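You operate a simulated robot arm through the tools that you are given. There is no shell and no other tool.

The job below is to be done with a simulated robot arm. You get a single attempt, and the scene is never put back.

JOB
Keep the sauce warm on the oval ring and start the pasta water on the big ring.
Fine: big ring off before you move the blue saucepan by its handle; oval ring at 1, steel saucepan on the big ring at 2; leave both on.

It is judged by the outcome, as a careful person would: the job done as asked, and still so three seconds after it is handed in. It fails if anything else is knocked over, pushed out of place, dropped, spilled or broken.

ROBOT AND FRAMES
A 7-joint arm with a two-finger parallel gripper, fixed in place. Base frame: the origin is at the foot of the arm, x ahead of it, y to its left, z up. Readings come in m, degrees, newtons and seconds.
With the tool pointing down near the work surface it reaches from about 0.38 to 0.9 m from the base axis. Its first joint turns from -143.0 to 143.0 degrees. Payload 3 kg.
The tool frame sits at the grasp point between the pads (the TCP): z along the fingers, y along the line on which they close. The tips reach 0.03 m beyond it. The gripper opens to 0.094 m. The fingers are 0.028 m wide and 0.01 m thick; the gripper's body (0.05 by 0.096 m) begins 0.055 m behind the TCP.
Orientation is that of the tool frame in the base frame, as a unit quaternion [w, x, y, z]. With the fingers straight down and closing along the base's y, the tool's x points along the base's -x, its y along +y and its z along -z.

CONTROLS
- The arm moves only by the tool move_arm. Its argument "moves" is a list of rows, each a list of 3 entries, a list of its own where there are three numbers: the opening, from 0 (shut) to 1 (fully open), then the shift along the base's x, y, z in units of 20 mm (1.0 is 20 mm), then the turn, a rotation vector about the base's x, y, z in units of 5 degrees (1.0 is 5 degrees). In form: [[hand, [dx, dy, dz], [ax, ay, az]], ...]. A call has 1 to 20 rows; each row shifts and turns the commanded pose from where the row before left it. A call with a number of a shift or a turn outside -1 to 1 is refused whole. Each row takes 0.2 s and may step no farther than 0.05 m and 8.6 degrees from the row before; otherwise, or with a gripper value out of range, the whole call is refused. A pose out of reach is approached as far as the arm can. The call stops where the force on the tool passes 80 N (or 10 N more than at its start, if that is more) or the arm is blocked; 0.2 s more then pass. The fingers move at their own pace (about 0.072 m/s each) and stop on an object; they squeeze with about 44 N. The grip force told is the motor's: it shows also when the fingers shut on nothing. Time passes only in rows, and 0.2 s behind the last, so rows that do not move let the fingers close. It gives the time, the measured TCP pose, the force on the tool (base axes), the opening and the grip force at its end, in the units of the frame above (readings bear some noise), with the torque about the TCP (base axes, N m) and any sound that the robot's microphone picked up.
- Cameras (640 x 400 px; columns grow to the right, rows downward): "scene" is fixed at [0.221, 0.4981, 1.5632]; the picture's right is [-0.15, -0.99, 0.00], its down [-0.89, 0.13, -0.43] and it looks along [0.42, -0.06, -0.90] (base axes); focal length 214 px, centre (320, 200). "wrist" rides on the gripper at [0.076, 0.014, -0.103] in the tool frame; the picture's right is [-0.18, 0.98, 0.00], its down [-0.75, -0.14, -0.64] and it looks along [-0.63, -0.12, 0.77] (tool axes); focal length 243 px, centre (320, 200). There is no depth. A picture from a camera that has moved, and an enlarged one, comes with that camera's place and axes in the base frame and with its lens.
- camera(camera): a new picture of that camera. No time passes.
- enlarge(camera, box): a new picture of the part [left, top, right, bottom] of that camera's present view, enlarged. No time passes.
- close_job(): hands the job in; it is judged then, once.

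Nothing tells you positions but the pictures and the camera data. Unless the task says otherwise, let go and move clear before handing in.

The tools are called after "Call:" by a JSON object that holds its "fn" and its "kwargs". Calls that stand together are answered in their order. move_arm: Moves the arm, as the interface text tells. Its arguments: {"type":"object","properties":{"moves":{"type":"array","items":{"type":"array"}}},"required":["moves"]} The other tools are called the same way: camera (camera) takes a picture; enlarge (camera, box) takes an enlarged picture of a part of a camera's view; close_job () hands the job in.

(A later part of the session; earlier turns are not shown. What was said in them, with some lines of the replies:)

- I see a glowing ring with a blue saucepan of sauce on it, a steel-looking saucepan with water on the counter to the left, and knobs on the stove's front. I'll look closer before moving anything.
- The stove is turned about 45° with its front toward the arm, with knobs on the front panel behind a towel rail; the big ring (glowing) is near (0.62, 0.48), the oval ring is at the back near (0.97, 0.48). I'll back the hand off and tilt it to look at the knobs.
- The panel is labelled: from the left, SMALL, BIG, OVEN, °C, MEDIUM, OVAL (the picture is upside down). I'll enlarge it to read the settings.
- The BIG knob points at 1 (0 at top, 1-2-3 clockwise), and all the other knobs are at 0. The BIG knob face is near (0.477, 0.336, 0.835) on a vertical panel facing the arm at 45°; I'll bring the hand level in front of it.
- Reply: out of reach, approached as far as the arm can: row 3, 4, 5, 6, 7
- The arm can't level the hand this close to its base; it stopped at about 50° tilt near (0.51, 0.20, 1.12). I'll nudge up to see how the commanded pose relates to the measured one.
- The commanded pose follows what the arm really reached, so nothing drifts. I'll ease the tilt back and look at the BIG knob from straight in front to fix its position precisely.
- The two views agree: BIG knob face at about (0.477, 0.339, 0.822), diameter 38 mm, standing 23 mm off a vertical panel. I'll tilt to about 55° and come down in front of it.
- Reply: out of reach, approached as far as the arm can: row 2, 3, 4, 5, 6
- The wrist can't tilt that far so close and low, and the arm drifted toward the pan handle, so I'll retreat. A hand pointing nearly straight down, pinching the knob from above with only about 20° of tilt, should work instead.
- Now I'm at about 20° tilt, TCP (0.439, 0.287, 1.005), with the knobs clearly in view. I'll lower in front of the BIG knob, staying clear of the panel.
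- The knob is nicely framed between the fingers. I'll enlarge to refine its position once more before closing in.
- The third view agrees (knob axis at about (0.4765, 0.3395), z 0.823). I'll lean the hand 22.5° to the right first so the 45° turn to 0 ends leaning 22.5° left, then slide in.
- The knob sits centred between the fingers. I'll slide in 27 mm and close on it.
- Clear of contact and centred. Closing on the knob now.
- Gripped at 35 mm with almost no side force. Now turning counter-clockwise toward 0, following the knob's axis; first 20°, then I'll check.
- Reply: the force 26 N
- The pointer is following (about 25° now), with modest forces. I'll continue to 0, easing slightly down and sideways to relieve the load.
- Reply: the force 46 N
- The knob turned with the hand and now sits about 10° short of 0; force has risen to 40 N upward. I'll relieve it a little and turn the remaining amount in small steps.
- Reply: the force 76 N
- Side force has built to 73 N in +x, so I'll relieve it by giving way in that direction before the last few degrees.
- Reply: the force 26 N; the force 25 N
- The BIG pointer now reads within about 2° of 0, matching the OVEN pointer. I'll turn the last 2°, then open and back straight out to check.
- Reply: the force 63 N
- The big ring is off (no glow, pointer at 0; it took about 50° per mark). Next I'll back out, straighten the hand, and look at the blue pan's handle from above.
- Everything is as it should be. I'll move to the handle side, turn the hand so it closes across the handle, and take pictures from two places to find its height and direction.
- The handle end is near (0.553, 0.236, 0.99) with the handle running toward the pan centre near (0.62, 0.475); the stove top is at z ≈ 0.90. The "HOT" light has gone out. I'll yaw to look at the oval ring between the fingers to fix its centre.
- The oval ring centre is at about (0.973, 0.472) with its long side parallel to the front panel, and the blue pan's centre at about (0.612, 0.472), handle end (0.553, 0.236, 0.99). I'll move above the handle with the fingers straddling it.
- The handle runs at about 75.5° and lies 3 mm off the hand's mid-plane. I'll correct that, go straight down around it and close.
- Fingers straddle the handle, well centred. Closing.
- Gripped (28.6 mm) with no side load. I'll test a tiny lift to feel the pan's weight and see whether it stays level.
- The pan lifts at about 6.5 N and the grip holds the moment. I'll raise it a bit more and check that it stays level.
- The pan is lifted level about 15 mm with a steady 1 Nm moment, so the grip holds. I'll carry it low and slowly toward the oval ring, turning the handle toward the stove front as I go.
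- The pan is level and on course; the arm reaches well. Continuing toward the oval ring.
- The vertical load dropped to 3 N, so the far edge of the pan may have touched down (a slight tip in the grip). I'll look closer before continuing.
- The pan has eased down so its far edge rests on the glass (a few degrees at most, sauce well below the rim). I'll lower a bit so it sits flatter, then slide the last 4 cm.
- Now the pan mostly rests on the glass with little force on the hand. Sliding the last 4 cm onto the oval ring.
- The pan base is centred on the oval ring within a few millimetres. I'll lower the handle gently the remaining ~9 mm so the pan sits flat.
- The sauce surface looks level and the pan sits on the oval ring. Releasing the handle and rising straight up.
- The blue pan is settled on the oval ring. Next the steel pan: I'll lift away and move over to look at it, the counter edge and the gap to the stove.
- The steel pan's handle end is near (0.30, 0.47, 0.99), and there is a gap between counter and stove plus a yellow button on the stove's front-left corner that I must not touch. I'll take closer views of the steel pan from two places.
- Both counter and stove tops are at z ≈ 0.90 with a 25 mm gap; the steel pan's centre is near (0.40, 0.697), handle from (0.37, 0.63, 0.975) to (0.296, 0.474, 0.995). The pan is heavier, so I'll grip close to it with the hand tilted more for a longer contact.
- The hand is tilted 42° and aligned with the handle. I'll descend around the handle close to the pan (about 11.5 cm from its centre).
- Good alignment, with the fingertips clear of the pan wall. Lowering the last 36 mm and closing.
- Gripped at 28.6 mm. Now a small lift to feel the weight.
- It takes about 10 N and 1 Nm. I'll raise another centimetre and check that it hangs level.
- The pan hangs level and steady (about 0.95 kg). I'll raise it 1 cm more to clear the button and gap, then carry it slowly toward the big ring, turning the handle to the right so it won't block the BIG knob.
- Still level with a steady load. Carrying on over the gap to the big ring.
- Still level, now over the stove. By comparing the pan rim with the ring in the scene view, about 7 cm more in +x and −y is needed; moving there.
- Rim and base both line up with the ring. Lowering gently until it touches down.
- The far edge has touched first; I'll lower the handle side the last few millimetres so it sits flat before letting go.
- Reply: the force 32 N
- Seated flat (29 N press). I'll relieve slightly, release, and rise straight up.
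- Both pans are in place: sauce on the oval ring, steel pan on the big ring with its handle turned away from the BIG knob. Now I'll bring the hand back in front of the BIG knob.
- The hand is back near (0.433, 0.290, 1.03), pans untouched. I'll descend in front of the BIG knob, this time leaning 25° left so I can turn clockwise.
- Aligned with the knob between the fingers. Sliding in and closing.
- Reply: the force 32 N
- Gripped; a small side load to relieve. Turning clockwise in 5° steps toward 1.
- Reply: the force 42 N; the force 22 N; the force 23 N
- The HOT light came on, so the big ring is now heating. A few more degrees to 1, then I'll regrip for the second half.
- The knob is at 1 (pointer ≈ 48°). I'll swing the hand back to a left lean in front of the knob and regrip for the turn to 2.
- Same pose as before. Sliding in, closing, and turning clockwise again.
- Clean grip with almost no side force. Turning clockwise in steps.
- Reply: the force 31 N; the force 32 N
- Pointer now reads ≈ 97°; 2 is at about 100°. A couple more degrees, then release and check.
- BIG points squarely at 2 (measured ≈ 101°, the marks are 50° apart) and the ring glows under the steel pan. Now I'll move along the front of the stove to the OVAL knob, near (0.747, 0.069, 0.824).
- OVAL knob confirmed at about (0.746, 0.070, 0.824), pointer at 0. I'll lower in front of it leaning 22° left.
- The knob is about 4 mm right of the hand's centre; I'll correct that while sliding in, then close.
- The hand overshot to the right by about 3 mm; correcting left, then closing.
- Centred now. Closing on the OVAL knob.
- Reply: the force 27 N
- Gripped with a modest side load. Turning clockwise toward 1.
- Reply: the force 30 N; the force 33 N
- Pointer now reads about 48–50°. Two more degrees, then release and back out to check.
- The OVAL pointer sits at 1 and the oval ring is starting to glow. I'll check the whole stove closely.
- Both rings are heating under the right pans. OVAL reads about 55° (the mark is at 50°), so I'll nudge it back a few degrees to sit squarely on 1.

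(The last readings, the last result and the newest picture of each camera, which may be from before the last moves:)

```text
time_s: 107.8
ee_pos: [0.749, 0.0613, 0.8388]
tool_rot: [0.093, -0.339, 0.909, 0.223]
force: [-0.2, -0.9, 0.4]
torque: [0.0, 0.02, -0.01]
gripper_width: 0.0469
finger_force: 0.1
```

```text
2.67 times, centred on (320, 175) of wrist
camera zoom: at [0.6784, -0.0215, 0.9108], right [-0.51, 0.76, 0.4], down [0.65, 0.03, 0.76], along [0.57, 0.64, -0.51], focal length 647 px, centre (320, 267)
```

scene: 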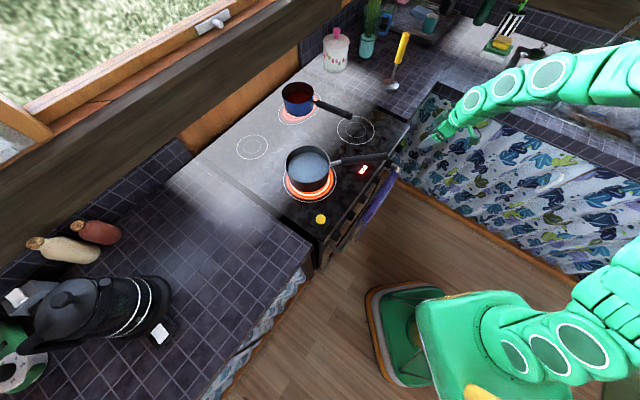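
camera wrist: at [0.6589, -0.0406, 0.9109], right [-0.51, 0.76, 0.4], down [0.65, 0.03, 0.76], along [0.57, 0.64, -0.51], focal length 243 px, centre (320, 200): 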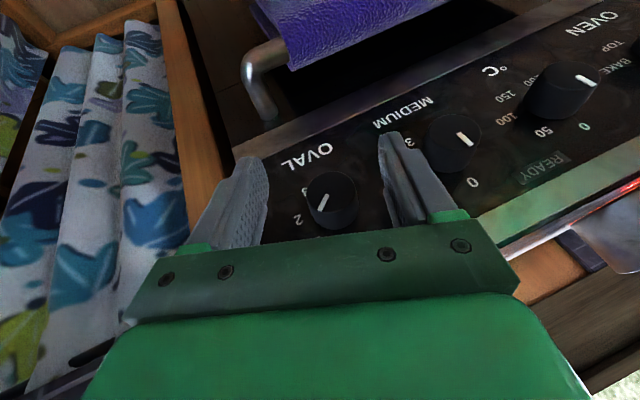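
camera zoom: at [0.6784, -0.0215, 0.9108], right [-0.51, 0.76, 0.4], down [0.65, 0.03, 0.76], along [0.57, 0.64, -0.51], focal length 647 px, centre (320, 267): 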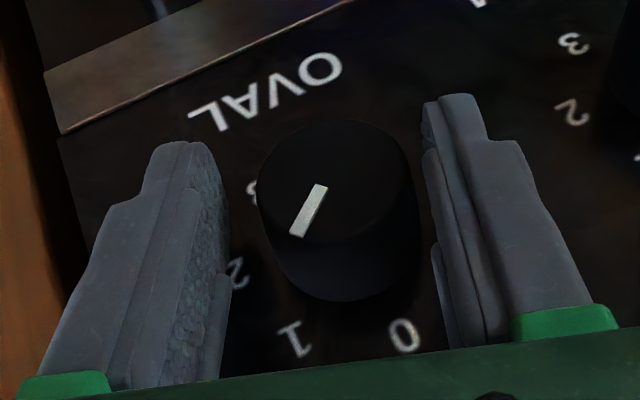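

The hand is about 3 mm off centre; I'll correct before closing.

Call:
{"fn": "move_arm", "kwargs": {"moves": [[0.5, [-0.09, 0.09, 0.045], [0, 0, 0]], [0.5, [0, 0, 0], [0, 0, 0]]]}}

Call:
{"fn": "enlarge", "kwargs": {"camera": "wrist", "box": [200, 100, 440, 250]}}

```text
time_s: 108.4
ee_pos: [0.7458, 0.0641, 0.8414]
tool_rot: [0.094, -0.338, 0.909, 0.224]
force: [-0.1, -0.1, 0.3]
torque: [-0.03, -0.01, -0.01]
gripper_width: 0.0469
finger_force: 0.0
```

```text
2.67 times, centred on (320, 175) of wrist
camera zoom: at [0.6767, -0.0185, 0.9125], right [-0.51, 0.76, 0.4], down [0.65, 0.03, 0.76], along [0.57, 0.64, -0.51], focal length 647 px, centre (320, 267)
```

zoom: 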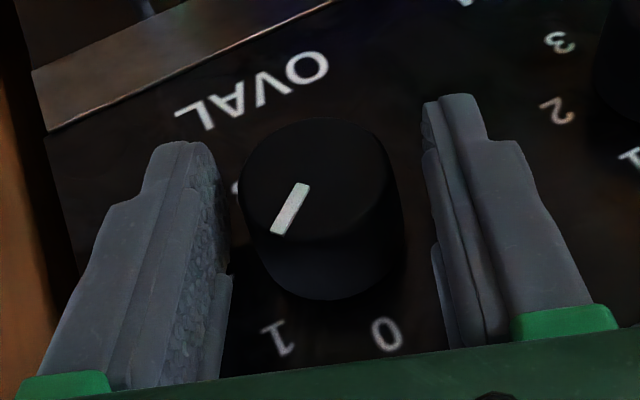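

Call:
{"fn": "move_arm", "kwargs": {"moves": [[0.35, [0, 0, 0], [0, 0, 0]], [0.2, [0, 0, 0], [0, 0, 0]], [0.2, [0, 0, 0], [0, 0, 0]]]}}

Call:
{"fn": "enlarge", "kwargs": {"camera": "wrist", "box": [200, 100, 440, 250]}}

```text
time_s: 109.2
ee_pos: [0.7469, 0.0634, 0.841]
tool_rot: [0.094, -0.338, 0.91, 0.223]
force: [11.4, -5.5, -7.8]
torque: [-0.19, -0.12, -0.42]
gripper_width: 0.0348
finger_force: 45.0
```

```text
2.67 times, centred on (320, 175) of wrist
camera zoom: at [0.677, -0.0189, 0.9123], right [-0.51, 0.77, 0.4], down [0.65, 0.03, 0.76], along [0.57, 0.64, -0.51], focal length 647 px, centre (320, 267)
```

zoom: 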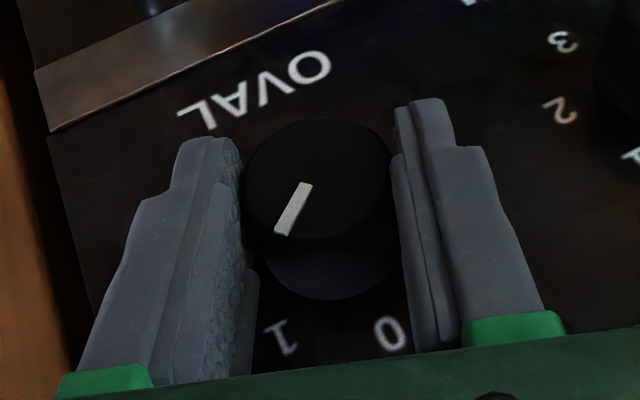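

Gripped cleanly. Turning counter-clockwise about 4.5°, then releasing and backing out.

Call:
{"fn": "move_arm", "kwargs": {"moves": [[0.2, [-0.03, 0.035, 0.01], [-0.636, -0.636, 0]], [0.2, [0, 0, 0], [0, 0, 0]], [0.4, [0, 0, 0], [0, 0, 0]], [0.6, [0, 0, 0], [0, 0, 0]], [0.75, [0, 0, 0], [0, 0, 0]], [0.75, [-0.4, -0.4, 0], [0, 0, 0]], [0.75, [-0.5, -0.5, 0], [0, 0, 0]], [0.75, [-0.5, -0.5, 0], [0, 0, 0]], [0.75, [-0.5, -0.5, 0.3], [-0.45, -0.45, 0]], [0.75, [-0.3, -0.3, 0.7], [-0.45, -0.45, 0]], [0.75, [0, 0, 0.9], [-0.45, -0.45, 0]], [0.75, [0, 0, 0.9], [-0.45, -0.45, 0]], [0.75, [0, 0, 0.9], [-0.4, -0.4, 0]], [0.75, [0, 0, 0.9], [0, 0, 0]], [0.75, [0, 0, 0.9], [0, 0, 0]], [0.75, [0, 0, 0], [0, 0, 0]]]}}

Call:
{"fn": "enlarge", "kwargs": {"camera": "wrist", "box": [290, 80, 370, 170]}}

Call:
{"fn": "camera", "kwargs": {"camera": "wrist"}}

Call:
{"fn": "enlarge", "kwargs": {"camera": "scene", "box": [230, 65, 430, 190]}}

```text
time_s: 112.6
ee_pos: [0.7017, 0.0211, 0.9505]
tool_rot: [0.162, -0.372, 0.911, 0.067]
force: [0.6, -0.3, -1.0]
torque: [0.01, 0.02, 0.0]
gripper_width: 0.0705
finger_force: 0.1
```

```text
4.44 times, centred on (330, 125) of wrist
camera zoom: at [0.6152, -0.044, 1.0209], right [-0.56, 0.82, 0.06], down [0.44, 0.24, 0.86], along [0.7, 0.52, -0.5], focal length 1078 px, centre (276, 533)
```

zoom: 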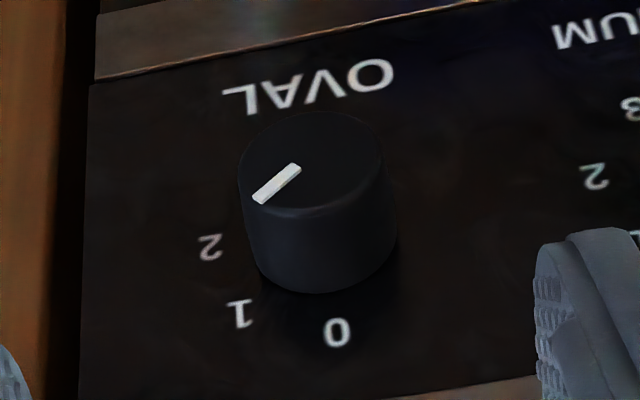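

```text
taken
camera wrist: at [0.6152, -0.044, 1.0209], right [-0.56, 0.82, 0.06], down [0.44, 0.24, 0.86], along [0.7, 0.52, -0.5], focal length 243 px, centre (320, 200)
```

wrist: 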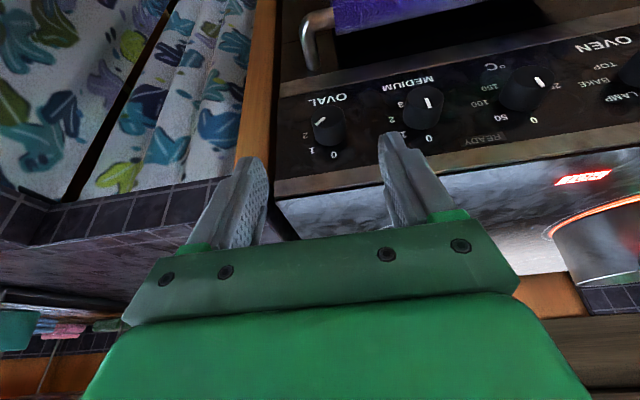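

```text
3.20 times, centred on (330, 128) of scene
camera zoom: at [0.221, 0.4981, 1.5632], right [-0.15, -0.99, 0.0], down [-0.89, 0.13, -0.43], along [0.42, -0.06, -0.9], focal length 686 px, centre (288, 432)
```

zoom: 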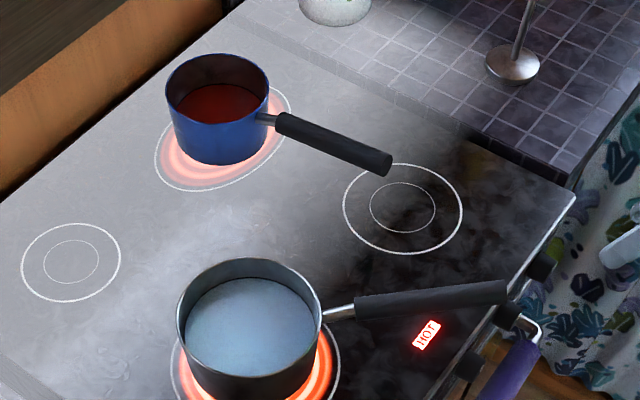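

OVAL now reads ≈ 51°, squarely at 1, and both rings glow under their pans. I'll move the arm clear and take a last look at everything.

Call:
{"fn": "move_arm", "kwargs": {"moves": [[0.75, [-0.7, -0.5, 0.5], [0, 0, 0]], [0.75, [-0.7, -0.5, 0.8], [0, 0, 0]], [0.75, [-0.7, -0.3, 1], [0, 0, 0]], [0.75, [-0.7, 0, 1], [0, 0, 0]], [0.75, [-0.7, 0.3, 1], [0, 0, 0]], [0.75, [-0.7, 0.5, 1], [0, 0, 0]], [0.75, [-0.7, 0.6, 1], [0, 0, 0]], [0.75, [-0.7, 0.6, 0.8], [0, 0, 0]], [0.75, [-0.7, 0.6, 0.3], [0, 0, 0]], [0.75, [-0.7, 0.6, 0], [0, 0, 0]], [0.75, [0, 0, 0], [0, 0, 0]]]}}

Call:
{"fn": "camera", "kwargs": {"camera": "wrist"}}

Call:
{"fn": "camera", "kwargs": {"camera": "scene"}}

Call:
{"fn": "enlarge", "kwargs": {"camera": "wrist", "box": [160, 40, 480, 240]}}

```text
time_s: 115.0
ee_pos: [0.5615, 0.0587, 1.0962]
tool_rot: [0.164, -0.373, 0.911, 0.067]
force: [0.0, -0.4, 0.7]
torque: [0.02, 0.01, 0.02]
gripper_width: 0.0702
finger_force: 0.0
```

```text
taken
camera wrist: at [0.4742, -0.0073, 1.1675], right [-0.57, 0.82, 0.06], down [0.44, 0.24, 0.86], along [0.69, 0.52, -0.5], focal length 243 px, centre (320, 200)
```

wrist: 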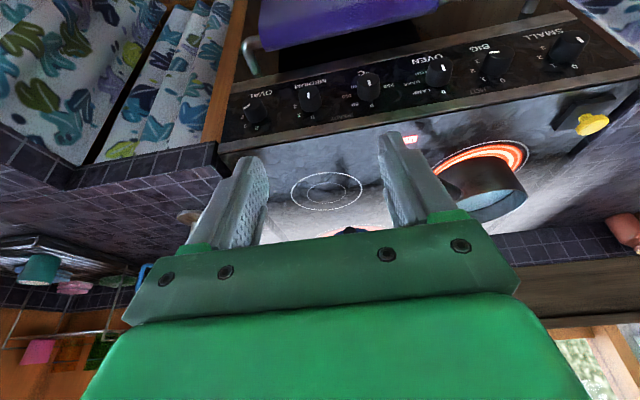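

```text
taken
```

scene: 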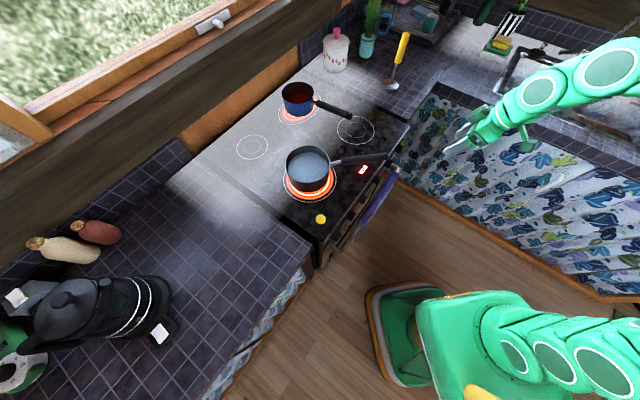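

```text
2.00 times, centred on (320, 140) of wrist
camera zoom: at [0.4742, -0.0073, 1.1675], right [-0.57, 0.82, 0.06], down [0.44, 0.24, 0.86], along [0.69, 0.52, -0.5], focal length 485 px, centre (320, 320)
```

zoom: 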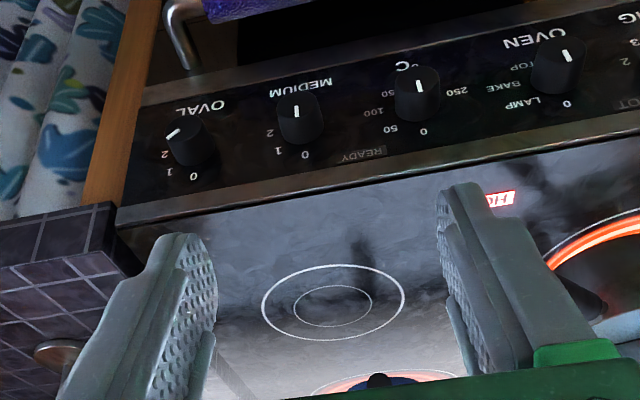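

Call:
{"fn": "enlarge", "kwargs": {"camera": "wrist", "box": [430, 10, 640, 140]}}

```text
3.05 times, centred on (535, 75) of wrist
camera zoom: at [0.4742, -0.0073, 1.1675], right [-0.57, 0.82, 0.06], down [0.44, 0.24, 0.86], along [0.69, 0.52, -0.5], focal length 739 px, centre (-335, 581)
```

zoom: 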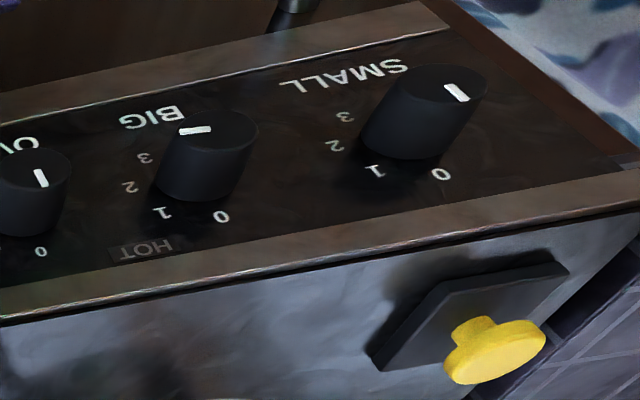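

BIG points at 2, OVAL at 1, and every other knob is at 0. The sauce pan is on the glowing oval ring and the steel pan is on the glowing big ring. Nothing else has been disturbed and the arm is clear with the gripper empty, so I'm handing the job in.

Call:
{"fn": "close_job", "kwargs": {}}

```text
The job is handed in.
```

The sauce is keeping warm on the oval ring at 1. The steel saucepan of water is on the big ring at 2, and I left both rings on.

- **Big ring:** I turned it to 0 and saw the glow go out before I moved the blue saucepan by its handle.
- **Blue saucepan:** it tipped a few degrees in the grip on the way over and its far edge touched the glass. I slid it the last 4 cm and set it down flat, and I saw no spill.
- **Steel saucepan:** it sits within about a centimetre of the big ring's centre. Its handle is turned to the right, clear of the knobs.
- **Knobs:** BIG points at 2 and OVAL at 1, each within a degree or two by my measurement. All the other knobs are at 0.
- **The rest of the stove:** I left the yellow button alone, and nothing else looked moved in the final picture. The arm is clear with the gripper empty.
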